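You operate a simulated robot arm through the tools that you are given. There is no shell and no other tool. Be economical: measure what you need, move in short steps, check, and stop when the job is done.

The job below is to be done with a simulated two-armed robot. You get a single attempt, and the scene is never put back.

JOB
Wipe up the spill on the card bench with the cloth and put it back.

Only the result counts: the job must be done as asked and must still hold three seconds after the hand-in. Knocking over, shifting, dropping, spilling or breaking anything else fails it. Flat cloth is picked up by pressing the open fingertips on it (5 to 10 N) and closing them slowly along it; thin cloth reads only 2 to 8 mm in the jaws.

ROBOT AND FRAMES
Two 7-joint arms with two-finger parallel grippers on one trunk, on a base that drives. Base frame: it is fixed to the floor where the robot stands at the start and does not move with it; the origin is under the middle of the robot, x ahead of it, y to its left, z up. Lengths are in mm, angles in degrees, forces in N, time in s.
The left shoulder is at the start at [70, 177, 1095], the right one opposite. With the tool pointing down near the work surface each hand reaches from about 300 to 740 mm from the robot's upright axis, wherever it stands, measured 20 degrees to its own side. Payload 3.43 kg a hand.
The TCP of each hand is the grasp point between the finger pads, 30 mm short of the fingertips. In the tool frame z runs along the fingers and y along their closing line. The gripper opens to 94 mm. The fingers are 28 mm wide and 10 mm thick; the gripper's body (50 by 96 mm) begins 55 mm behind the TCP.
Orientation is told as [roll, pitch, yaw] about the base's x, y, z axes, in that order, counted from this pose: with the fingers straight down and closing along the base's y, the tool's x points along the base's -x, its y along +y and its z along -z.

CONTROLS
- The arms move only by the tool step_arm. It takes "left_commands", "right_commands" or both (then of equal length, played together; a hand with none holds still); each is a list of rows, each a list of 7 numbers: the shift along the base's x, y, z in units of 100 mm (1.0 is 100 mm), then the turn, a rotation vector about the base's x, y, z in units of 60 degrees (1.0 is 60 degrees), then the finger opening in mm, from 0 to 94. In form: [[x, y, z, ax, ay, az, hand], ...]. A call has 1 to 20 rows; each row is the pose to reach, as a shift and turn from the pose commanded when the call began. A call with a number of a shift or a turn outside -1 to 1 is refused whole. Rows are played at 5 a second. More than 50 mm and 8.6 degrees between two rows, or a gripper value outside its range, and nothing of the call is played. A pose out of reach is approached as far as the arm can. The call stops where the force on the tool passes 40 N (or 10 N more than at its start, if that is more) or the arm is blocked; 0.2 s more then pass. The fingers move at their own pace (about 153 mm/s each) and stop on an object; they squeeze with about 42 N. The grip force told is the motor's: it shows also when the fingers shut on nothing. Time passes only in rows, and 0.2 s behind the last, so rows that repeat a pose let the fingers close. It gives the time, the measured TCP pose, the force on the tool (base axes), the opening and the grip force at its end, in the units of the frame above (readings bear some noise), with the torque about the TCP (base axes, N m) and any sound that the robot's microphone picked up, and new pictures: "show" is both (left out), scene, wrist or none (wrist: the cameras of the hands that moved).
- Cameras (640 x 400 px; columns grow to the right, rows downward): "scene" is now at [120.8, -47.5, 1404.4]; the picture's right is [-0.57, -0.82, -0.00], its down [-0.53, 0.36, -0.77] and it looks along [0.63, -0.44, -0.64] (base axes); focal length 288 px, centre (320, 200). "left" rides on the left gripper at [76, -14, -102] in its tool frame; the picture's right is [0.18, 0.98, 0.00], its down [-0.75, 0.14, -0.64] and it looks along [-0.63, 0.12, 0.77] (tool axes); focal length 243 px, centre (320, 200). "right" rides on the right gripper at [76, 14, -103] in its tool frame; the picture's right is [-0.18, 0.98, 0.00], its down [-0.75, -0.14, -0.64] and it looks along [-0.63, -0.12, 0.77] (tool axes); focal length 243 px, centre (320, 200).
- lift_body(by): slides the trunk up (or, below 0, down) by that many mm; the arms and the scene camera ride with it, the base frame stays. It gives what a move gives, with no picture.
- steer(legs): drives the robot by 1 to 6 legs, each [ahead, turn to the left] in mm and degrees, along the robot's own axes; the way and the turn of a leg run together, so that a leg with both is an arc; at most 1500 mm and 180 degrees a leg. The arms and the cameras ride along, it lands a little off, and it stops where it bumps. It gives what a move gives, and a new picture of the scene camera.
- turn_head(pan, tilt): turns the head with the scene camera to pan (to the left, within 86 degrees either way) and tilt (down, from -29 to 69), counted from straight ahead of the robot. It gives what a move gives, and a new picture of the scene camera.
- locate(camera, pixels): there is no depth. For up to 12 entries [column, row, z] of the newest picture of that camera ("zoom" is the newest enlarged one), the place [x, y] in the base frame at which the ray of that pixel passes the height z, good to about 2 mm. No time passes.
- zoom(camera, box): a new picture of the part [left, top, right, bottom] of that camera's present view, enlarged. No time passes.
- hand_in(): hands the job in; it is judged then, once.

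Go step by step. Measure first, check grasps and placings, and put right what went wrong. The budget is 80 turns and 260 pictures, counting those below and the enlarged ones. Unless the task says otherwise, let go and move clear before handing in, and close with one line.

The tools are called by a JSON object that holds its "op" and its "data". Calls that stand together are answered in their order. step_arm: Moves the arms, as the interface text tells. Its arguments: {"type":"object","properties":{"left_commands":{"type":"array","items":{"type":"array","items":{"type":"number"}}},"right_commands":{"type":"array","items":{"type":"array","items":{"type":"number"}}},"show":{"type":"string","enum":["both","scene","wrist","none"]}},"required":[]} The other tools are called the same way: lift_body (by) slides the trunk up or down; steer (legs) drives the base; turn_head (pan, tilt) turns the head that bears the scene camera; locate (camera, pixels) gives the place at which the rays of pixels pass given heights; zoom (camera, box) takes an enlarged picture of a part of a camera's view; hand_in () hands the job in.

At the start:

```text
time: 0.0
left_position: [527.4, -63.9, 1150.9]
left_orientation: [0.0, 0.0, 0.0]
left_wrist_force: [-0.7, 0.8, 0.1]
left_ft_torque: [0.02, 0.02, 0.02]
left_opening: 93.6
left_grasp_force: 0.1
right_position: [352.1, -470.4, 1149.1]
right_orientation: [0.0, 0.0, 0.0]
right_wrist_force: [0.0, -0.1, 0.8]
right_ft_torque: [0.05, -0.02, 0.0]
right_opening: 93.9
right_grasp_force: 0.2
trunk travel left (down, up): [-675.0, 165.0]
robot x, y, heading: [-4.9, -0.9, -0.0]
head pan, tilt: [-34.6, 39.7]
```

scene: 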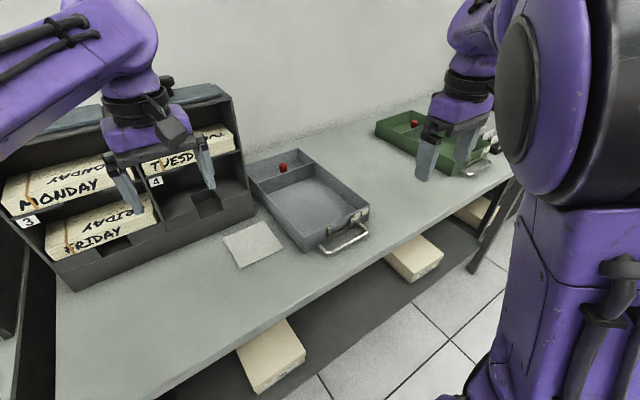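
right: 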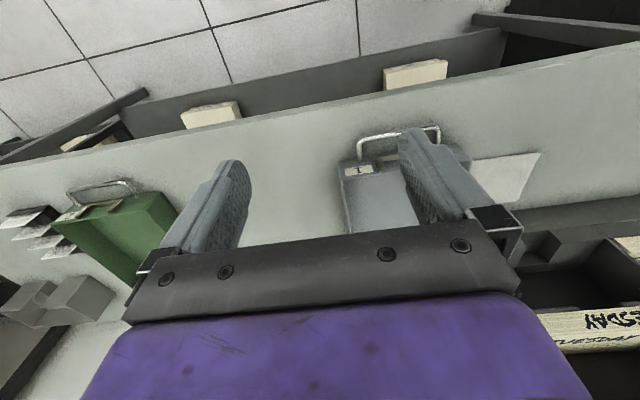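
left: 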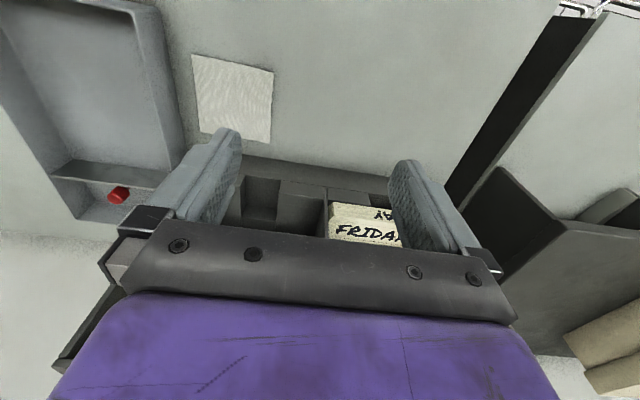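

The cloth appears to be the pale square at scene (252,244); I see no spill yet. I'll look around the room with the head.

{"op": "turn_head", "data": {"pan": 20, "tilt": 35}}

{"op": "turn_head", "data": {"pan": 80, "tilt": 35}}

{"op": "turn_head", "data": {"pan": -80, "tilt": 35}}

{"op": "turn_head", "data": {"pan": -20, "tilt": 50}}

```text
time: 1.2
left_position: [529.5, -62.2, 1153.1]
left_orientation: [-0.1, -0.1, 0.0]
left_wrist_force: [0.1, 0.2, 0.3]
left_ft_torque: [0.01, 0.04, 0.0]
left_opening: 93.7
left_grasp_force: 0.0
right_position: [351.2, -470.8, 1148.4]
right_orientation: [0.0, 0.0, 0.0]
right_wrist_force: [0.1, 0.2, 0.0]
right_ft_torque: [0.0, 0.02, -0.02]
right_opening: 94.2
right_grasp_force: 0.1
trunk travel left (down, up): [-675.0, 165.0]
robot x, y, heading: [-2.3, 0.2, -0.2]
head pan, tilt: [20.0, 35.0]
```

scene: 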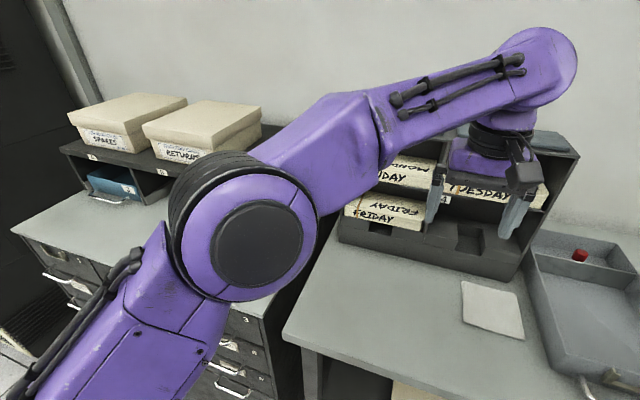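

```text
time: 2.5
left_position: [527.2, -62.8, 1152.4]
left_orientation: [-0.2, 0.1, 0.1]
left_wrist_force: [-0.1, 1.0, 0.2]
left_ft_torque: [-0.02, 0.01, 0.03]
left_opening: 94.0
left_grasp_force: 0.0
right_position: [351.4, -469.8, 1148.4]
right_orientation: [0.1, 0.0, 0.0]
right_wrist_force: [0.2, -0.2, -0.7]
right_ft_torque: [0.01, 0.0, 0.07]
right_opening: 94.2
right_grasp_force: 0.1
trunk travel left (down, up): [-675.0, 165.0]
robot x, y, heading: [1.4, 4.9, -0.1]
head pan, tilt: [80.0, 35.0]
```

scene: 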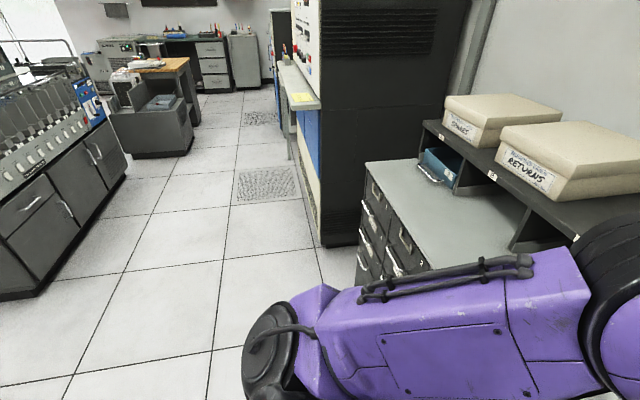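

```text
time: 5.0
left_position: [528.4, -63.8, 1152.1]
left_orientation: [-0.2, 0.0, 0.1]
left_wrist_force: [-0.4, 0.4, -0.1]
left_ft_torque: [-0.01, -0.02, -0.02]
left_opening: 94.2
left_grasp_force: 0.0
right_position: [350.6, -470.9, 1148.7]
right_orientation: [-0.1, 0.0, 0.0]
right_wrist_force: [0.6, -0.3, -0.1]
right_ft_torque: [0.02, -0.03, -0.02]
right_opening: 93.7
right_grasp_force: 0.1
trunk travel left (down, up): [-675.0, 165.0]
robot x, y, heading: [3.9, -1.4, 0.1]
head pan, tilt: [-80.0, 35.0]
```

scene: 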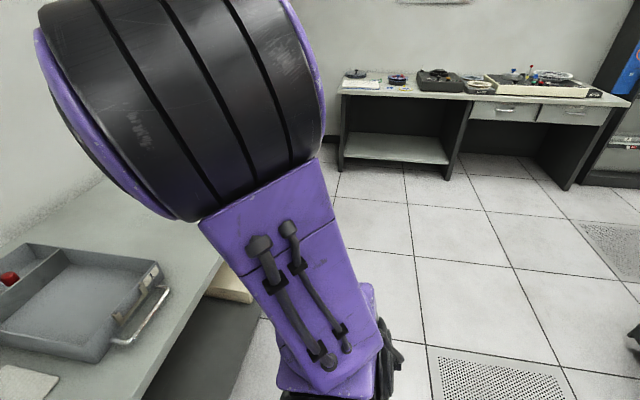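

```text
time: 6.3
left_position: [529.2, -62.7, 1152.7]
left_orientation: [-0.2, 0.0, -0.1]
left_wrist_force: [-0.3, -1.0, 0.7]
left_ft_torque: [0.01, -0.02, -0.04]
left_opening: 94.0
left_grasp_force: 0.0
right_position: [351.8, -469.4, 1149.9]
right_orientation: [0.0, -0.1, 0.0]
right_wrist_force: [0.1, -0.4, 0.1]
right_ft_torque: [0.03, 0.03, -0.02]
right_opening: 94.1
right_grasp_force: 0.1
trunk travel left (down, up): [-675.0, 165.0]
robot x, y, heading: [-2.9, 0.7, 0.1]
head pan, tilt: [-20.0, 50.0]
```

scene: 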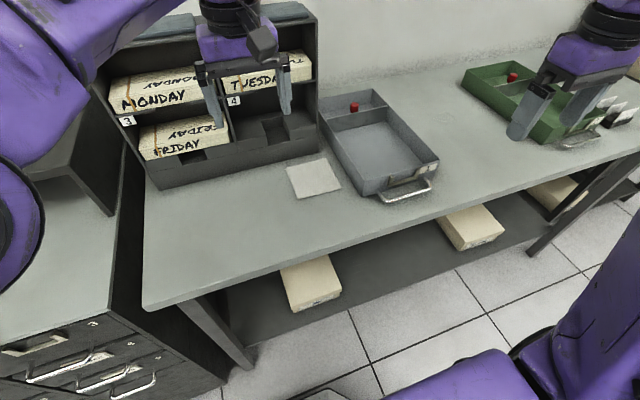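

The bench fills the picture, cloth at (314,178); the spill isn't obvious. I'll zoom over the benchtop.

{"op": "zoom", "data": {"camera": "scene", "box": [130, 130, 370, 310]}}

{"op": "zoom", "data": {"camera": "scene", "box": [320, 40, 560, 210]}}

{"op": "zoom", "data": {"camera": "right", "box": [0, 100, 380, 340]}}

{"op": "locate", "data": {"camera": "scene", "pixels": [[288, 168, 760], [326, 157, 760], [341, 185, 760], [298, 198, 760], [150, 306, 760], [437, 168, 760]]}}

```text
2.22 times, centred on (250, 220) of scene
```

zoom: 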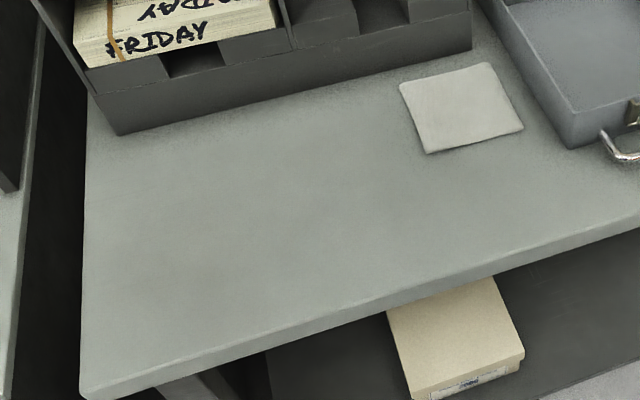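

```text
2.35 times, centred on (440, 125) of scene
```

zoom: 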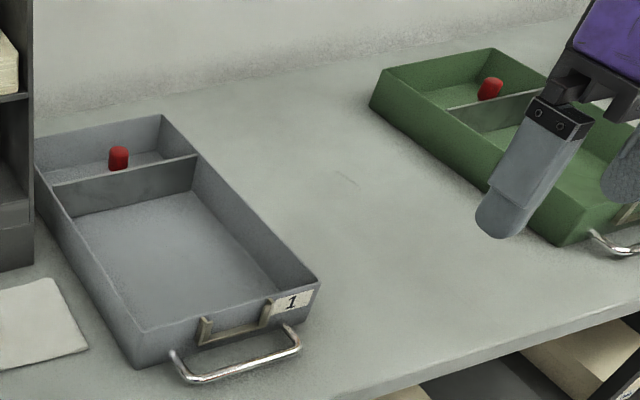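

```text
1.67 times, centred on (190, 220) of right
```

zoom: 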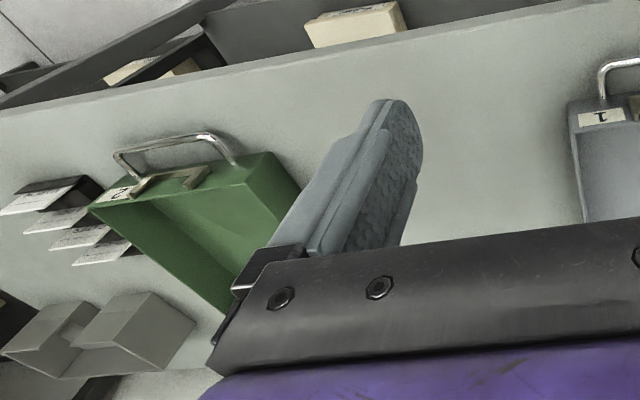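

```text
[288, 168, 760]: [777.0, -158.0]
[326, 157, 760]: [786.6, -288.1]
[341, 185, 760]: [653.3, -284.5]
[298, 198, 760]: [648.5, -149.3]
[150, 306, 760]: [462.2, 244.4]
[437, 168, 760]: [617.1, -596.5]
```

Faint marks lie between the trays at zoom (345,180); the right end of the bench is still hidden. I'll look that way and closely at the marks.

{"op": "zoom", "data": {"camera": "scene", "box": [400, 85, 500, 150]}}

{"op": "turn_head", "data": {"pan": -48, "tilt": 30}}

{"op": "zoom", "data": {"camera": "scene", "box": [100, 80, 420, 280]}}

```text
6.15 times, centred on (450, 118) of scene
```

zoom: 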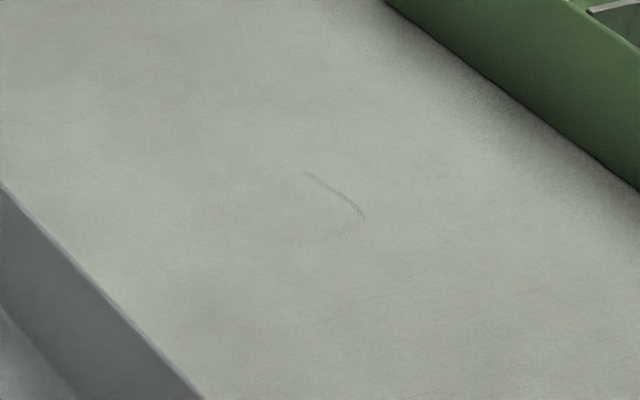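

```text
time: 7.2
left_position: [528.9, -63.3, 1153.4]
left_orientation: [-0.1, 0.0, -0.1]
left_wrist_force: [-0.5, 0.0, -0.1]
left_ft_torque: [0.03, 0.04, -0.03]
left_opening: 94.0
left_grasp_force: 0.0
right_position: [351.7, -469.8, 1149.5]
right_orientation: [-0.1, 0.1, 0.1]
right_wrist_force: [0.0, -0.2, 1.0]
right_ft_torque: [0.01, 0.03, 0.0]
right_opening: 93.9
right_grasp_force: 0.1
trunk travel left (down, up): [-675.0, 165.0]
robot x, y, heading: [1.5, -1.8, -0.1]
head pan, tilt: [-48.0, 30.0]
```

scene: 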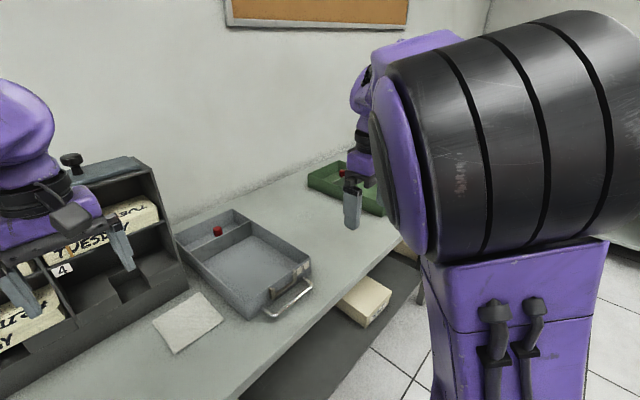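

```text
2.00 times, centred on (260, 180) of scene
```

zoom: 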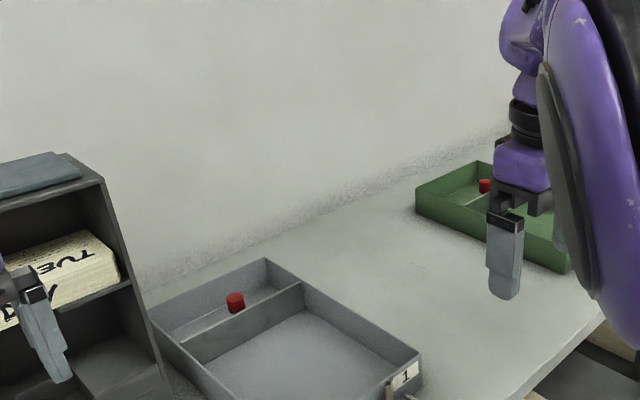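

A faint arc around (450,117) of the earlier picture hints at a clear puddle between the trays. I'll fix the bench height by comparing cloth corners in two cameras, and check what the slate pad on the rack top is.

{"op": "locate", "data": {"camera": "left", "pixels": [[192, 55, 700], [192, 55, 800], [192, 55, 900], [273, 72, 700], [273, 72, 800], [273, 72, 900], [270, 142, 800], [200, 130, 800]]}}

{"op": "locate", "data": {"camera": "scene", "pixels": [[153, 324, 700], [153, 324, 800], [153, 324, 900], [175, 353, 800], [222, 318, 800], [196, 292, 800]]}}

{"op": "zoom", "data": {"camera": "scene", "box": [0, 130, 250, 380]}}

{"op": "zoom", "data": {"camera": "left", "box": [150, 20, 330, 160]}}

```text
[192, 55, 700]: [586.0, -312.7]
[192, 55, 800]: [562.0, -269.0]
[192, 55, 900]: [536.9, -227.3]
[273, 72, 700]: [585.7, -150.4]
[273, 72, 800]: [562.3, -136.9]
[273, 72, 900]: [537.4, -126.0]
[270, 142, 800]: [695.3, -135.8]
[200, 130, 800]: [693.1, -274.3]
```

```text
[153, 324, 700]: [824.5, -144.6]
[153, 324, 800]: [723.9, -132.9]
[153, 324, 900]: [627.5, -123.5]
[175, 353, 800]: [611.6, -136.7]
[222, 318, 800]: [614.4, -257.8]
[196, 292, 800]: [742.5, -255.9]
```

```text
1.60 times, centred on (125, 255) of scene
```

zoom: 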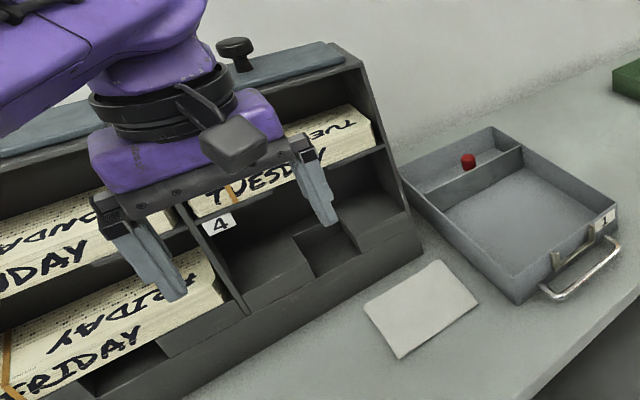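

```text
2.86 times, centred on (240, 90) of left
```

zoom: 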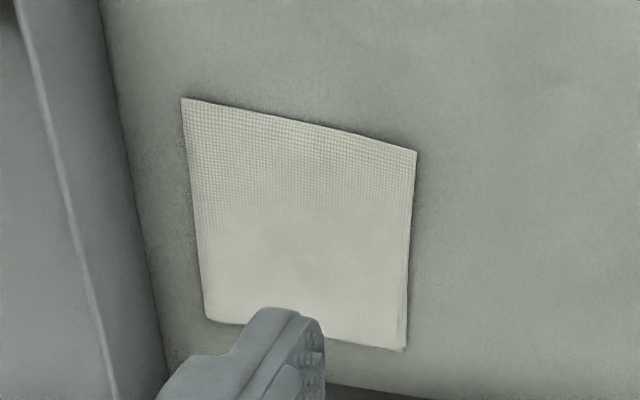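

The weave shows the square is the cloth. The heights intersect near 875; I'll refine.

{"op": "locate", "data": {"camera": "left", "pixels": [[201, 48, 860], [201, 48, 890], [267, 63, 860], [267, 63, 890], [263, 117, 860], [263, 117, 890], [208, 110, 860], [208, 110, 890]]}}

{"op": "locate", "data": {"camera": "scene", "pixels": [[153, 323, 860], [153, 323, 890], [176, 353, 860], [176, 353, 890], [223, 318, 860], [223, 318, 890], [196, 292, 860], [196, 292, 890]]}}

```text
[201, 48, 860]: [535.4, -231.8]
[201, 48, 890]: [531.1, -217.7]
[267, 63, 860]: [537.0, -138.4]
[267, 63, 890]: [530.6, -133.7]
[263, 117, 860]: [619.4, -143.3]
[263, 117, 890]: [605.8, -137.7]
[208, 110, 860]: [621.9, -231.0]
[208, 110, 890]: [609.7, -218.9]
```

```text
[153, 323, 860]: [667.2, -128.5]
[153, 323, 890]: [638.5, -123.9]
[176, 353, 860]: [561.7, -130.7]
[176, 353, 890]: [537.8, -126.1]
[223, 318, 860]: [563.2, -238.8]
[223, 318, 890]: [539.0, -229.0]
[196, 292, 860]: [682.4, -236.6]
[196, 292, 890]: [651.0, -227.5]
```

{"op": "locate", "data": {"camera": "left", "pixels": [[192, 54.5, 865], [192, 54.5, 885], [273, 73, 865], [273, 73, 885], [269, 142.5, 865], [269, 142.5, 885], [200.5, 131, 865], [200.5, 131, 885]]}}

{"op": "locate", "data": {"camera": "scene", "pixels": [[152.5, 323, 865], [152.5, 323, 885], [176, 354, 865], [176, 354, 885], [223, 318, 865], [223, 318, 885], [196, 292, 865], [196, 292, 885], [288, 317, 875], [228, 398, 875]]}}

```text
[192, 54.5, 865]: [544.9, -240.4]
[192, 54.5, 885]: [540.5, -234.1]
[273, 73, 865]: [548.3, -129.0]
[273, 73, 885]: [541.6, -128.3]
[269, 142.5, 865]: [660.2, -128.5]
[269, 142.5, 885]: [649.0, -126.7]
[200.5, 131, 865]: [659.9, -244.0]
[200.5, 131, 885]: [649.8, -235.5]
```

```text
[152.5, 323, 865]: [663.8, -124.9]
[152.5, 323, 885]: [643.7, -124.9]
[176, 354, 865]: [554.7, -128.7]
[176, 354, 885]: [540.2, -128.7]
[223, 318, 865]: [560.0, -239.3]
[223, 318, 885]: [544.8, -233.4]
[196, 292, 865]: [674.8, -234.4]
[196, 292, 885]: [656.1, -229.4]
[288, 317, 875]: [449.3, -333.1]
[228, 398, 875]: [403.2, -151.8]
```

Bench top is near z 880, cloth spans about x 543–653, y −128…−236. Now to pin down the spill between the trays.

{"op": "zoom", "data": {"camera": "scene", "box": [240, 170, 400, 270]}}

{"op": "zoom", "data": {"camera": "right", "box": [220, 90, 420, 220]}}

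{"op": "turn_head", "data": {"pan": -30, "tilt": 45}}

{"op": "zoom", "data": {"camera": "scene", "box": [300, 80, 460, 180]}}

```text
4.00 times, centred on (320, 220) of scene
```

zoom: 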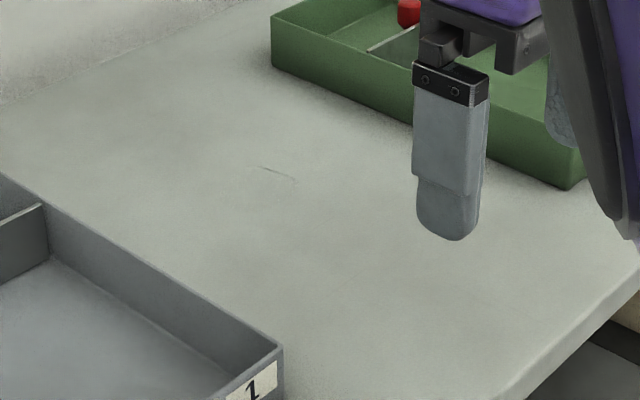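

```text
3.08 times, centred on (320, 155) of right
```

zoom: 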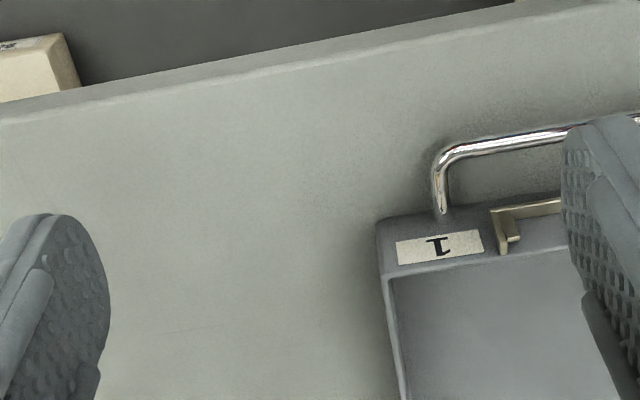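

```text
time: 8.0
left_position: [528.4, -62.6, 1153.0]
left_orientation: [-0.2, 0.1, 0.0]
left_wrist_force: [-0.9, -0.3, 0.4]
left_ft_torque: [-0.01, -0.02, -0.01]
left_opening: 94.0
left_grasp_force: 0.1
right_position: [351.7, -470.4, 1149.4]
right_orientation: [0.2, 0.1, 0.0]
right_wrist_force: [0.9, -0.5, -0.5]
right_ft_torque: [-0.01, 0.0, 0.01]
right_opening: 93.8
right_grasp_force: 0.1
trunk travel left (down, up): [-675.0, 165.0]
robot x, y, heading: [-3.1, -1.0, 0.0]
head pan, tilt: [-30.0, 45.0]
```

scene: 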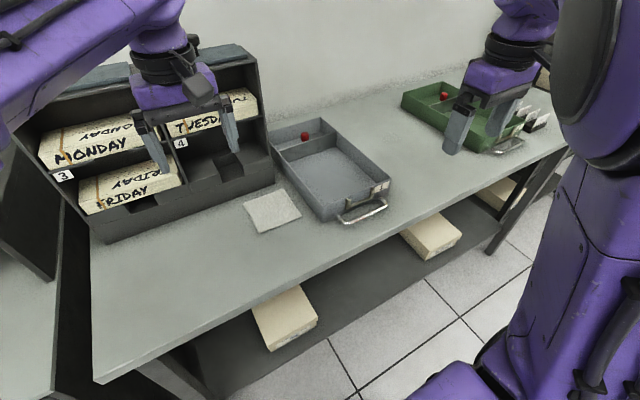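

```text
4.00 times, centred on (380, 130) of scene
```

zoom: 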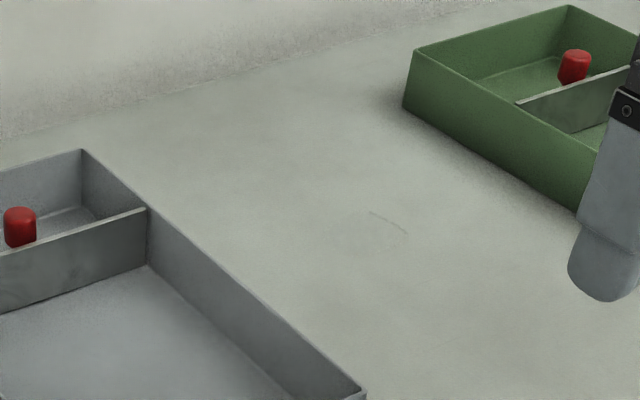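

The faint edge runs from zoom (370,212) to (405,233). I'll locate it along with the trays.

{"op": "locate", "data": {"camera": "zoom", "pixels": [[370, 212, 880], [388, 219, 880], [405, 233, 880], [402, 106, 880], [575, 218, 880], [78, 150, 935], [365, 392, 935], [0, 138, 880]]}}

{"op": "locate", "data": {"camera": "scene", "pixels": [[98, 383, 880], [565, 148, 880]]}}

```text
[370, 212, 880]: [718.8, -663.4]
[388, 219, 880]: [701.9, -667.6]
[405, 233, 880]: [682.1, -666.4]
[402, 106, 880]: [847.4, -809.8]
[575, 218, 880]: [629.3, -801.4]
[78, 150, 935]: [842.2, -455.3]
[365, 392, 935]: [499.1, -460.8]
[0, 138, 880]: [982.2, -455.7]
```

```text
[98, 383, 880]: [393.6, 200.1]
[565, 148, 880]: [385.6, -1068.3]
```

The spill's edge sits near (700,−667), out of reach from here, while the cloth at (598,−182) is in the right hand's reach. I'll move the left hand aside and bring the right hand over the cloth.

{"op": "step_arm", "data": {"left_commands": [[-0.1, 0.2, 0, 0, 0, 0, 94], [-0.2, 0.4, 0, 0, 0, 0, 94], [-0.3, 0.6, 0, 0, 0, 0, 94], [-0.4, 0.8, 0, 0, 0, 0, 94], [-0.5, 1.0, 0, 0, 0, 0, 94]], "right_commands": [[0, 0, 0, 0, 0, 0, 94], [0, 0, 0, 0, 0, 0, 94], [0, 0, 0, 0, 0, 0, 94], [0, 0, 0, 0, 0, 0, 94], [0, 0, 0, 0, 0, 0, 94]], "show": "none"}}

{"op": "step_arm", "data": {"left_commands": [[-0.1, 0.2, 0, 0, 0, 0, 94], [-0.2, 0.4, 0, 0, 0, 0, 94], [-0.3, 0.6, 0, 0, 0, 0, 94], [-0.4, 0.8, 0, 0, 0, 0, 94], [-0.5, 1.0, 0, 0, 0, 0, 94]], "right_commands": [[0.16, 0.19, -0.1, 0, 0, 0, 94], [0.33, 0.38, -0.2, 0, 0, 0, 94], [0.49, 0.57, -0.3, 0, 0, 0, 94], [0.65, 0.76, -0.4, 0, 0, 0, 94], [0.82, 0.96, -0.5, 0, 0, 0, 94]], "show": "scene"}}

```text
time: 9.2
left_position: [477.3, 38.8, 1152.8]
left_orientation: [-0.1, 0.0, 0.0]
left_wrist_force: [0.6, -0.1, -0.1]
left_ft_torque: [0.0, -0.02, 0.06]
left_opening: 94.0
left_grasp_force: 0.1
right_position: [351.0, -469.6, 1149.6]
right_orientation: [0.1, -0.1, -0.1]
right_wrist_force: [0.1, -0.1, -0.9]
right_ft_torque: [0.01, 0.01, 0.01]
right_opening: 93.8
right_grasp_force: 0.0
trunk travel left (down, up): [-675.0, 165.0]
robot x, y, heading: [-0.3, -2.0, 0.2]
head pan, tilt: [-30.0, 45.0]
```

```text
time: 10.4
left_position: [429.5, 138.3, 1154.0]
left_orientation: [-0.1, -0.1, 0.0]
left_wrist_force: [0.3, -0.2, 0.4]
left_ft_torque: [-0.03, 0.01, 0.01]
left_opening: 94.0
left_grasp_force: 0.1
right_position: [433.6, -372.4, 1100.7]
right_orientation: [-0.1, 0.1, 0.1]
right_wrist_force: [-0.5, -0.1, 0.3]
right_ft_torque: [0.01, 0.03, 0.01]
right_opening: 94.2
right_grasp_force: 0.0
trunk travel left (down, up): [-675.0, 165.0]
robot x, y, heading: [-2.8, -2.0, 0.1]
head pan, tilt: [-30.0, 45.0]
```

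scene: 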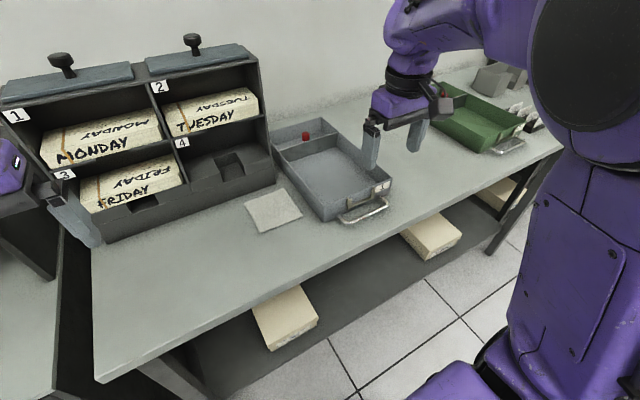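

The way is clear. Continue to above the cloth.

{"op": "step_arm", "data": {"right_commands": [[0.16, 0.19, -0.1, 0, 0, 0, 90], [0.33, 0.38, -0.2, 0, 0, 0, 80], [0.49, 0.57, -0.3, 0, 0, 0, 70], [0.65, 0.76, -0.4, 0, 0, 0, 70], [0.82, 0.96, -0.5, 0, 0, 0, 70]], "show": "none"}}

{"op": "step_arm", "data": {"right_commands": [[0.16, 0.19, -0.1, 0, 0, 0, 70], [0.33, 0.38, -0.2, 0, 0, 0, 70], [0.49, 0.57, -0.3, 0, 0, 0, 70], [0.65, 0.76, -0.4, 0, 0, 0, 70], [0.82, 0.94, -0.5, 0, 0, 0, 70]], "show": "both"}}

```text
time: 11.6
left_position: [428.7, 137.4, 1153.3]
left_orientation: [-0.1, 0.0, 0.0]
left_wrist_force: [-0.1, -0.2, -0.1]
left_ft_torque: [0.0, 0.02, -0.03]
left_opening: 94.0
left_grasp_force: 0.0
right_position: [516.6, -276.0, 1049.1]
right_orientation: [0.1, 0.0, -0.1]
right_wrist_force: [0.7, 0.7, -0.3]
right_ft_torque: [0.01, 0.03, 0.01]
right_opening: 70.1
right_grasp_force: 0.1
trunk travel left (down, up): [-675.0, 165.0]
robot x, y, heading: [0.5, 3.3, -0.5]
head pan, tilt: [-30.0, 45.0]
```

```text
time: 12.8
left_position: [430.0, 137.6, 1153.5]
left_orientation: [-0.2, -0.1, -0.1]
left_wrist_force: [-0.2, -0.4, -0.6]
left_ft_torque: [-0.01, 0.02, -0.03]
left_opening: 94.0
left_grasp_force: 0.1
right_position: [599.3, -183.5, 999.7]
right_orientation: [0.0, 0.0, 0.0]
right_wrist_force: [0.3, -0.1, -0.6]
right_ft_torque: [-0.04, -0.01, 0.02]
right_opening: 70.2
right_grasp_force: 0.0
trunk travel left (down, up): [-675.0, 165.0]
robot x, y, heading: [0.1, 0.2, -0.1]
head pan, tilt: [-30.0, 45.0]
```

scene: 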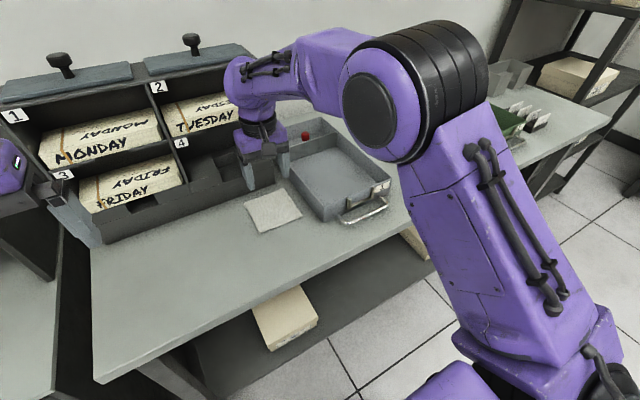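
right: 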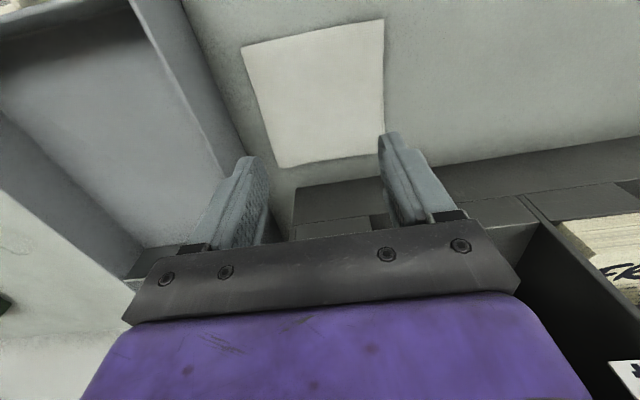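

Cloth sits at right-camera (242–384, 20–168), and a faint stain outline shows at the left (15,240). I'll measure both.

{"op": "locate", "data": {"camera": "right", "pixels": [[242, 47, 880], [384, 19, 880], [384, 152, 880], [278, 168, 880], [25, 240, 880], [5, 225, 880], [5, 255, 880], [276, 168, 880]]}}

{"op": "zoom", "data": {"camera": "right", "box": [0, 190, 160, 290]}}

```text
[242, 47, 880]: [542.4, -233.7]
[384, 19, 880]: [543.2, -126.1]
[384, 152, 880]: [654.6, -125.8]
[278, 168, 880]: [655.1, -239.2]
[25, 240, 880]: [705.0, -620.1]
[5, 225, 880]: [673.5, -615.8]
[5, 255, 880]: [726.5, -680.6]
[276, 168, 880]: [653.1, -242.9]
```

```text
4.00 times, centred on (80, 240) of right
```

zoom: 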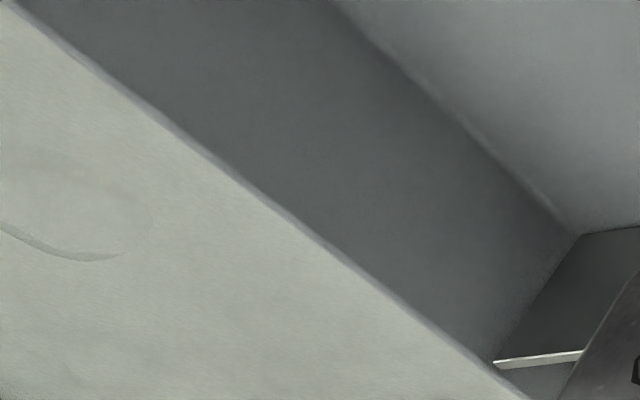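

Cloth centre is (599,−181), directly below the hand. I'll mark the puddle rim, then descend.

{"op": "locate", "data": {"camera": "zoom", "pixels": [[150, 215, 880], [115, 255, 880], [70, 258, 880], [3, 225, 880], [130, 192, 880], [60, 170, 880]]}}

{"op": "step_arm", "data": {"right_commands": [[0, 0.02, -0.2, 0, 0, 0, 70], [0, 0.02, -0.4, 0, 0, 0, 70], [0, 0.02, -0.6, 0, 0, 0, 70], [0, 0.02, -0.75, 0, 0, 0, 70], [0, 0.02, -0.82, 0, 0, 0, 70]], "show": "wrist"}}

```text
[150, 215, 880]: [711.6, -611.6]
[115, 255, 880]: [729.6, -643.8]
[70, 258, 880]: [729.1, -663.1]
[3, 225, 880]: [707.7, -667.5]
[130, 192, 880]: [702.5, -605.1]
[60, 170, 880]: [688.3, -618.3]
```

```text
time: 14.0
left_position: [427.6, 136.9, 1154.0]
left_orientation: [0.0, 0.0, 0.0]
left_wrist_force: [0.2, 0.8, -0.1]
left_ft_torque: [-0.03, -0.02, 0.02]
left_opening: 94.3
left_grasp_force: 0.1
right_position: [597.7, -181.7, 916.7]
right_orientation: [0.0, -0.1, 0.0]
right_wrist_force: [-0.7, -0.4, -0.1]
right_ft_torque: [-0.02, 0.03, 0.01]
right_opening: 70.0
right_grasp_force: 0.1
trunk travel left (down, up): [-675.0, 165.0]
robot x, y, heading: [2.4, -0.5, -0.3]
head pan, tilt: [-30.0, 45.0]
```

right: 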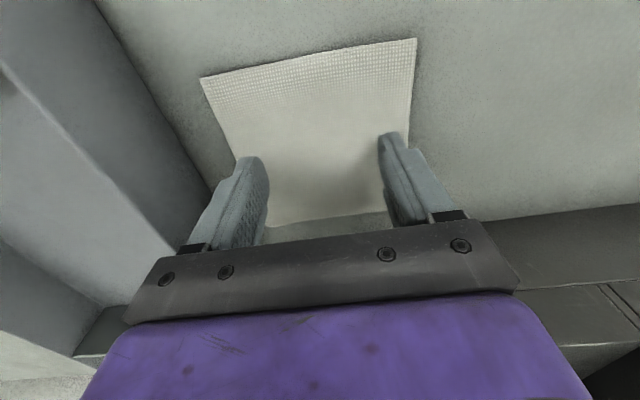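

Fingers are over the cloth, no contact at 917. I'll press down in small steps.

{"op": "step_arm", "data": {"right_commands": [[0, 0, -0.02, 0, 0, 0, 70], [0, 0, -0.04, 0, 0, 0, 70], [0, 0, -0.05, 0, 0, 0, 70], [0, 0, -0.05, 0, 0, 0, 70]], "show": "none"}}

```text
time: 15.0
left_position: [428.4, 136.7, 1152.9]
left_orientation: [-0.2, -0.1, 0.0]
left_wrist_force: [-0.4, 0.7, -0.4]
left_ft_torque: [0.02, 0.04, 0.0]
left_opening: 93.9
left_grasp_force: 0.0
right_position: [596.8, -182.4, 912.8]
right_orientation: [0.0, -0.1, 0.0]
right_wrist_force: [1.6, 0.1, 6.1]
right_ft_torque: [-0.16, -0.02, -0.04]
right_opening: 70.0
right_grasp_force: 0.1
trunk travel left (down, up): [-675.0, 165.0]
robot x, y, heading: [-0.5, -1.3, -0.2]
head pan, tilt: [-30.0, 45.0]
```

Contact gives 6.1 N at z 912.8. I'll close slowly while holding the press.

{"op": "step_arm", "data": {"right_commands": [[0, 0, -0.01, 0, 0, 0, 66], [0, 0, -0.01, 0, 0, 0, 62], [0, 0, -0.01, 0, 0, 0, 58], [0, 0, -0.01, 0, 0, 0, 54], [0, 0, -0.01, 0, 0, 0, 50], [0, 0, -0.01, 0, 0, 0, 46], [0, 0, -0.01, 0, 0, 0, 42], [0, 0, -0.01, 0, 0, 0, 38]], "show": "wrist"}}

```text
time: 16.8
left_position: [426.9, 135.5, 1154.3]
left_orientation: [-0.1, -0.1, 0.1]
left_wrist_force: [-0.2, 0.1, -0.7]
left_ft_torque: [0.01, 0.02, -0.01]
left_opening: 93.8
left_grasp_force: 0.0
right_position: [597.4, -181.9, 913.1]
right_orientation: [0.0, -0.2, -0.1]
right_wrist_force: [0.3, -1.9, 14.4]
right_ft_torque: [0.31, -0.01, -0.01]
right_opening: 36.7
right_grasp_force: 0.1
trunk travel left (down, up): [-675.0, 165.0]
robot x, y, heading: [2.7, -0.8, 0.2]
head pan, tilt: [-30.0, 45.0]
```

right: 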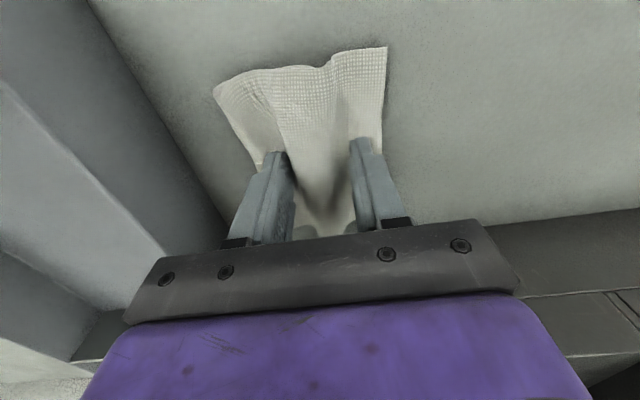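

The cloth is bunching between the fingers; force 14 N is a bit high, so I'll ease up half a millimetre and keep closing.

{"op": "step_arm", "data": {"right_commands": [[0, 0, 0.01, 0, 0, 0, 34], [0, 0, 0.01, 0, 0, 0, 30], [0, 0, 0.01, 0, 0, 0, 26], [0, 0, 0.01, 0, 0, 0, 22], [0, 0, 0.01, 0, 0, 0, 18], [0, 0, 0.01, 0, 0, 0, 14], [0, 0, 0.01, 0, 0, 0, 10], [0, 0, 0.01, 0, 0, 0, 6], [0, 0, 0.01, 0, 0, 0, 3], [0, 0, 0.01, 0, 0, 0, 0], [0, 0, 0.01, 0, 0, 0, 0]], "show": "wrist"}}

```text
time: 19.2
left_position: [428.6, 136.8, 1153.6]
left_orientation: [-0.1, -0.1, 0.0]
left_wrist_force: [-0.3, -0.3, 0.6]
left_ft_torque: [0.0, -0.01, -0.04]
left_opening: 94.3
left_grasp_force: 0.1
right_position: [598.3, -181.3, 913.0]
right_orientation: [0.0, -0.1, -0.1]
right_wrist_force: [-0.5, 2.0, 5.2]
right_ft_torque: [0.02, 0.01, 0.02]
right_opening: 3.7
right_grasp_force: 38.4
trunk travel left (down, up): [-675.0, 165.0]
robot x, y, heading: [-0.2, 3.0, -0.0]
head pan, tilt: [-30.0, 45.0]
```

right: 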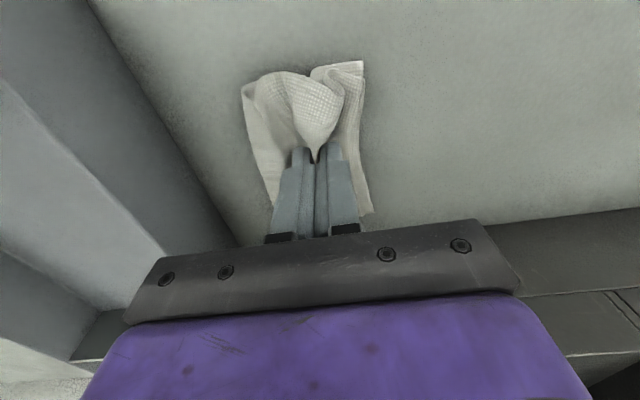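

Opening 3.7 mm at 38 N: the cloth is gripped. I'll lift it and check it hangs.

{"op": "step_arm", "data": {"right_commands": [[0, 0, 0.25, 0, 0, 0, 0], [0, 0, 0.5, 0, 0, 0, 0], [0, 0, 0.75, 0, 0, 0, 0], [0, 0, 1.0, 0, 0, 0, 0]], "show": "none"}}

{"op": "step_arm", "data": {"right_commands": [[0, 0, 0.25, 0, 0, 0, 0], [0, 0, 0.5, 0, 0, 0, 0], [0, 0, 0.75, 0, 0, 0, 0], [0, 0, 1.0, 0, 0, 0, 0]], "show": "both"}}

```text
time: 20.2
left_position: [428.0, 137.3, 1153.4]
left_orientation: [0.0, -0.1, 0.0]
left_wrist_force: [-0.3, 0.3, 0.1]
left_ft_torque: [-0.03, -0.02, -0.01]
left_opening: 94.3
left_grasp_force: 0.0
right_position: [595.9, -183.5, 1011.3]
right_orientation: [0.0, -0.1, 0.0]
right_wrist_force: [-0.8, -0.2, 0.0]
right_ft_torque: [-0.02, -0.02, -0.01]
right_opening: 3.9
right_grasp_force: 38.4
trunk travel left (down, up): [-675.0, 165.0]
robot x, y, heading: [3.1, 0.3, -0.3]
head pan, tilt: [-30.0, 45.0]
```

```text
time: 21.2
left_position: [428.2, 136.4, 1154.2]
left_orientation: [-0.1, -0.1, 0.0]
left_wrist_force: [0.2, -0.6, 0.5]
left_ft_torque: [-0.01, -0.02, 0.01]
left_opening: 93.8
left_grasp_force: 0.1
right_position: [595.0, -181.8, 1113.1]
right_orientation: [-0.1, -0.1, 0.0]
right_wrist_force: [-0.6, 0.5, 0.2]
right_ft_torque: [-0.03, -0.02, -0.03]
right_opening: 3.8
right_grasp_force: 38.6
trunk travel left (down, up): [-675.0, 165.0]
robot x, y, heading: [1.6, 3.1, -0.1]
head pan, tilt: [-30.0, 45.0]
```

scene: 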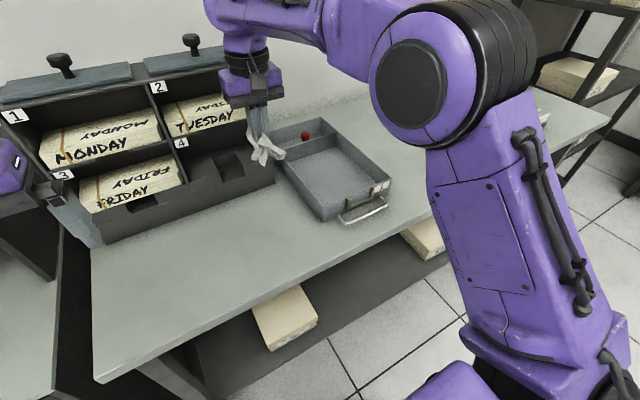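
right: 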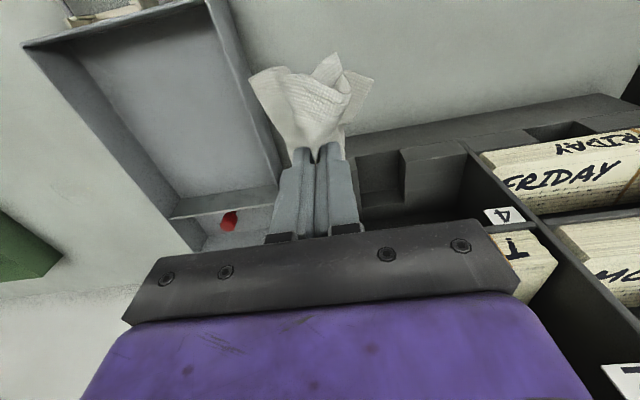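

The cloth hangs in the fingers. I'll pull the hand in a little, and look steeply down to see how much room the base has in front of the bench.

{"op": "step_arm", "data": {"right_commands": [[-0.25, -0.25, 0, 0, 0, 0, 0], [-0.5, -0.5, 0, 0, 0, 0, 0], [-0.75, -0.75, 0, 0, 0, 0, 0], [-1.0, -1.0, 0, 0, 0, 0, 0]], "show": "none"}}

{"op": "turn_head", "data": {"pan": 0, "tilt": 69}}

{"op": "turn_head", "data": {"pan": -86, "tilt": 45}}

```text
time: 22.2
left_position: [426.8, 135.6, 1155.7]
left_orientation: [0.0, -0.1, 0.0]
left_wrist_force: [0.2, 0.3, 0.2]
left_ft_torque: [0.03, -0.05, 0.01]
left_opening: 94.0
left_grasp_force: 0.1
right_position: [494.8, -283.8, 1111.7]
right_orientation: [0.1, 0.0, 0.1]
right_wrist_force: [0.4, 0.4, -0.4]
right_ft_torque: [0.03, 0.0, 0.05]
right_opening: 3.6
right_grasp_force: 38.8
trunk travel left (down, up): [-675.0, 165.0]
robot x, y, heading: [1.1, -0.5, -0.1]
head pan, tilt: [-30.0, 45.0]
```

```text
time: 23.2
left_position: [428.4, 136.6, 1153.6]
left_orientation: [-0.1, 0.0, 0.0]
left_wrist_force: [0.0, 0.2, 0.1]
left_ft_torque: [0.0, -0.02, 0.02]
left_opening: 94.0
left_grasp_force: 0.1
right_position: [496.1, -283.7, 1112.1]
right_orientation: [0.0, 0.0, 0.0]
right_wrist_force: [0.5, 0.4, -1.1]
right_ft_torque: [-0.01, -0.01, -0.02]
right_opening: 3.6
right_grasp_force: 38.4
trunk travel left (down, up): [-675.0, 165.0]
robot x, y, heading: [-2.0, -1.5, -0.2]
head pan, tilt: [0.0, 68.8]
```

scene: 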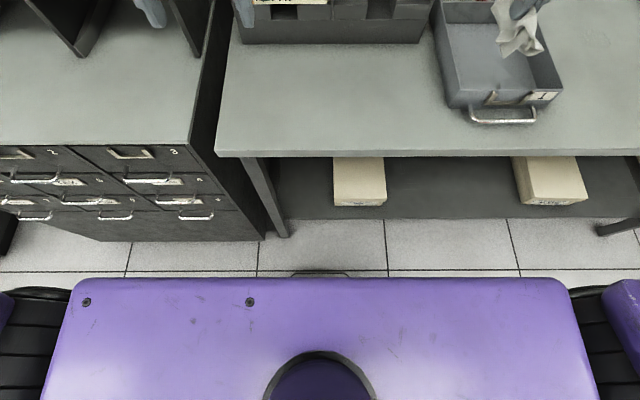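

```text
time: 24.8
left_position: [428.6, 135.7, 1153.4]
left_orientation: [-0.1, 0.0, 0.0]
left_wrist_force: [0.0, -0.3, -0.5]
left_ft_torque: [0.0, -0.02, 0.04]
left_opening: 93.9
left_grasp_force: 0.0
right_position: [496.9, -283.1, 1112.1]
right_orientation: [0.1, 0.0, 0.1]
right_wrist_force: [0.5, 0.0, -0.3]
right_ft_torque: [-0.01, -0.01, -0.02]
right_opening: 3.8
right_grasp_force: 38.1
trunk travel left (down, up): [-675.0, 165.0]
robot x, y, heading: [-1.1, -2.2, -0.1]
head pan, tilt: [-85.9, 45.0]
```

scene: 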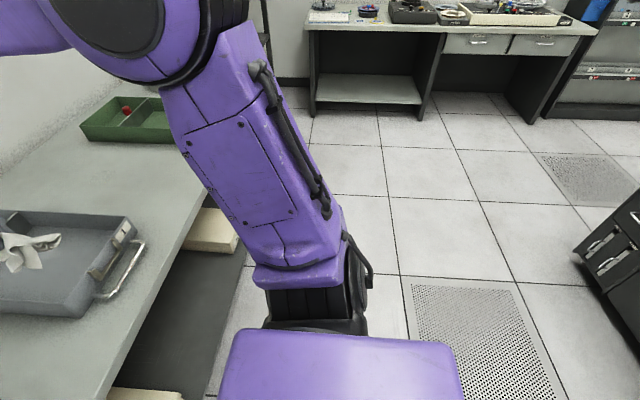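

There is ample floor to the right (clear tiles) and roughly 100 mm in front of the base. I'll turn right, drive along the bench, turn back and edge forward.

{"op": "steer", "data": {"legs": [[0, -90]]}}

```text
time: 29.0
left_position: [134.2, -428.6, 1154.0]
left_orientation: [-0.1, 0.0, -90.3]
left_wrist_force: [0.5, 0.4, 0.0]
left_ft_torque: [-0.01, -0.01, -0.02]
left_opening: 94.2
left_grasp_force: 0.0
right_position: [-285.3, -494.7, 1112.0]
right_orientation: [0.1, 0.0, -90.4]
right_wrist_force: [0.9, -0.3, -0.8]
right_ft_torque: [0.03, -0.01, 0.06]
right_opening: 3.8
right_grasp_force: 37.8
trunk travel left (down, up): [-675.0, 165.0]
robot x, y, heading: [4.3, -0.4, -90.3]
head pan, tilt: [-85.9, 45.0]
```

scene: 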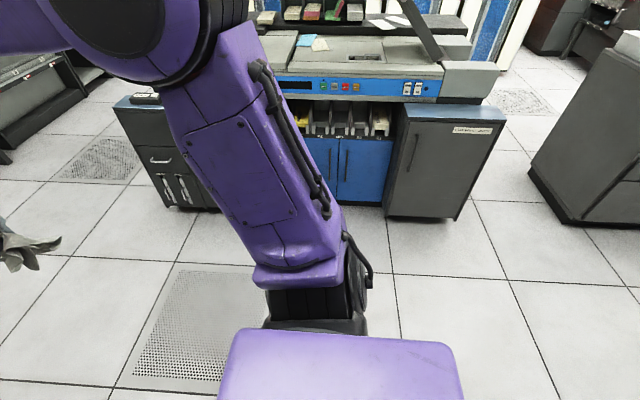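

The turn went clean with the cloth still held. Now along the bench and back to facing it.

{"op": "steer", "data": {"legs": [[430, 0], [0, 90], [70, 0]]}}

{"op": "turn_head", "data": {"pan": -5, "tilt": 50}}

```text
time: 36.0
left_position: [495.1, -321.0, 1156.1]
left_orientation: [-0.1, -0.3, -2.7]
left_wrist_force: [-0.1, -1.1, 0.6]
left_ft_torque: [0.0, -0.02, -0.01]
left_opening: 93.8
left_grasp_force: 0.1
right_position: [542.7, -743.6, 1113.5]
right_orientation: [-0.1, -0.2, -2.7]
right_wrist_force: [-0.1, -0.5, 0.7]
right_ft_torque: [0.0, -0.06, -0.06]
right_opening: 4.0
right_grasp_force: 37.4
trunk travel left (down, up): [-675.0, 165.0]
robot x, y, heading: [66.4, -437.9, -2.7]
head pan, tilt: [-85.9, 45.0]
```

scene: 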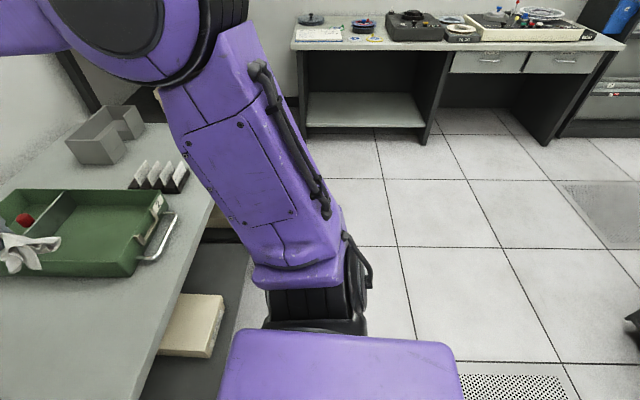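

```text
time: 37.6
left_position: [499.1, -321.0, 1154.9]
left_orientation: [-0.1, -0.1, -2.7]
left_wrist_force: [0.6, -0.9, 0.1]
left_ft_torque: [-0.01, 0.0, 0.0]
left_opening: 94.0
left_grasp_force: 0.0
right_position: [546.6, -742.5, 1112.1]
right_orientation: [0.1, 0.0, -2.8]
right_wrist_force: [0.1, 0.0, -0.6]
right_ft_torque: [0.0, 0.01, -0.03]
right_opening: 3.6
right_grasp_force: 38.3
trunk travel left (down, up): [-675.0, 165.0]
robot x, y, heading: [63.0, -435.0, -2.6]
head pan, tilt: [-5.0, 50.0]
```

scene: 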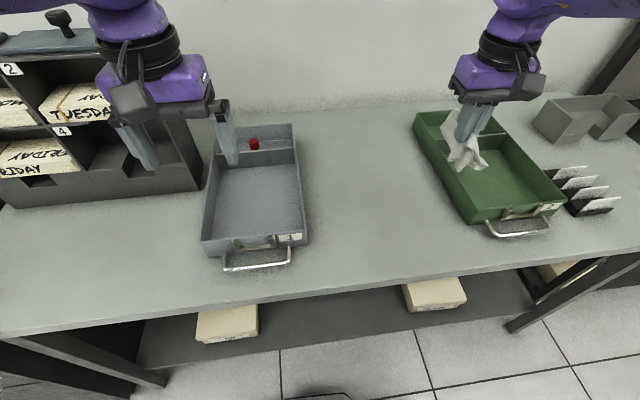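

The robot is at (63,−435), with a clear view of the gap between the trays. I'll zoom in on it.

{"op": "zoom", "data": {"camera": "scene", "box": [295, 110, 455, 210]}}

{"op": "zoom", "data": {"camera": "scene", "box": [270, 190, 540, 320]}}

{"op": "zoom", "data": {"camera": "scene", "box": [0, 180, 270, 330]}}

```text
4.00 times, centred on (375, 160) of scene
```

zoom: 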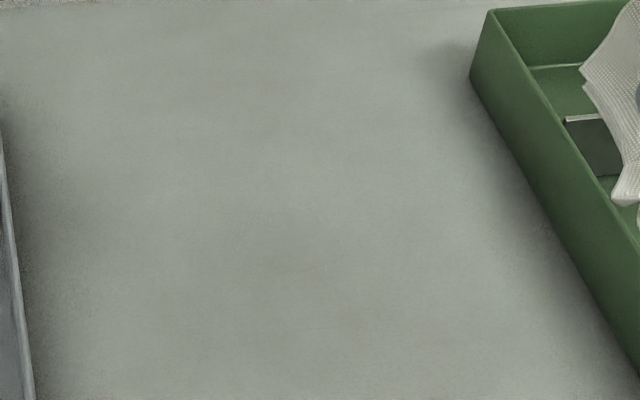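

```text
2.37 times, centred on (405, 255) of scene
```

zoom: 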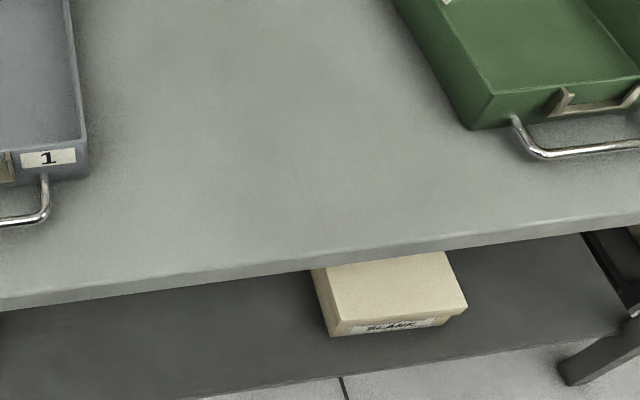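

```text
2.37 times, centred on (135, 255) of scene
```

zoom: 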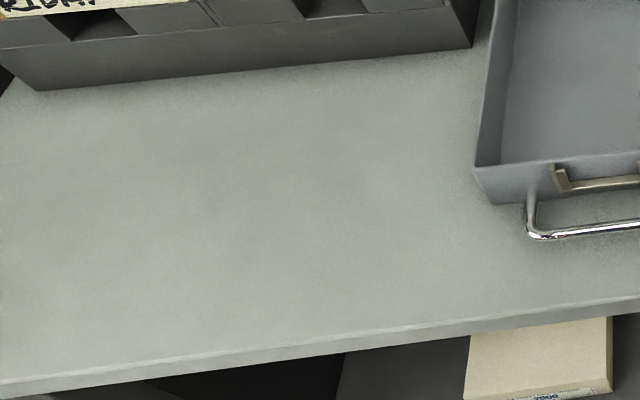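

From above the puddle is invisible; it only shows at a slant. I'll turn the left wrist camera toward the gap to get a proper look.

{"op": "step_arm", "data": {"left_commands": [[0.1, 0, 0, 0, 0, -0.14, 94], [0.2, 0, 0, 0, 0, -0.28, 94], [0.3, 0, 0, 0, 0, -0.42, 94], [0.4, 0, 0, 0, 0, -0.56, 94], [0.5, 0, 0, 0, 0, -0.7, 94], [0.6, 0, 0, 0, 0, -0.84, 94], [0.7, 0, 0, 0, 0, -0.98, 94]], "show": "wrist"}}

```text
time: 39.2
left_position: [570.3, -321.2, 1152.5]
left_orientation: [-0.1, -0.2, -61.7]
left_wrist_force: [0.4, 0.0, 0.1]
left_ft_torque: [-0.03, -0.04, -0.01]
left_opening: 93.9
left_grasp_force: 0.1
right_position: [547.3, -743.6, 1111.5]
right_orientation: [-0.1, 0.0, -2.6]
right_wrist_force: [0.5, 0.5, 0.1]
right_ft_torque: [-0.04, 0.0, -0.02]
right_opening: 3.7
right_grasp_force: 38.1
trunk travel left (down, up): [-675.0, 165.0]
robot x, y, heading: [68.3, -435.8, -2.6]
head pan, tilt: [-5.0, 50.0]
```

left: 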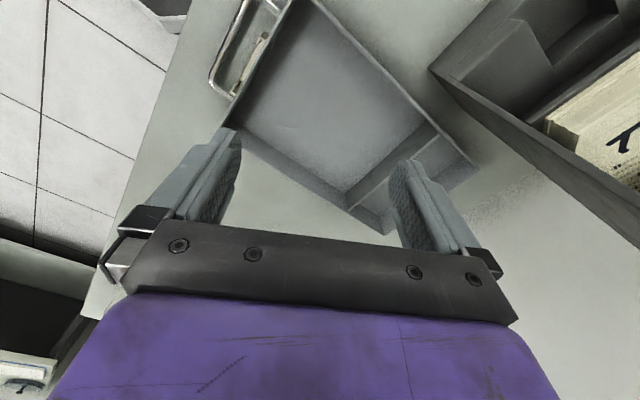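

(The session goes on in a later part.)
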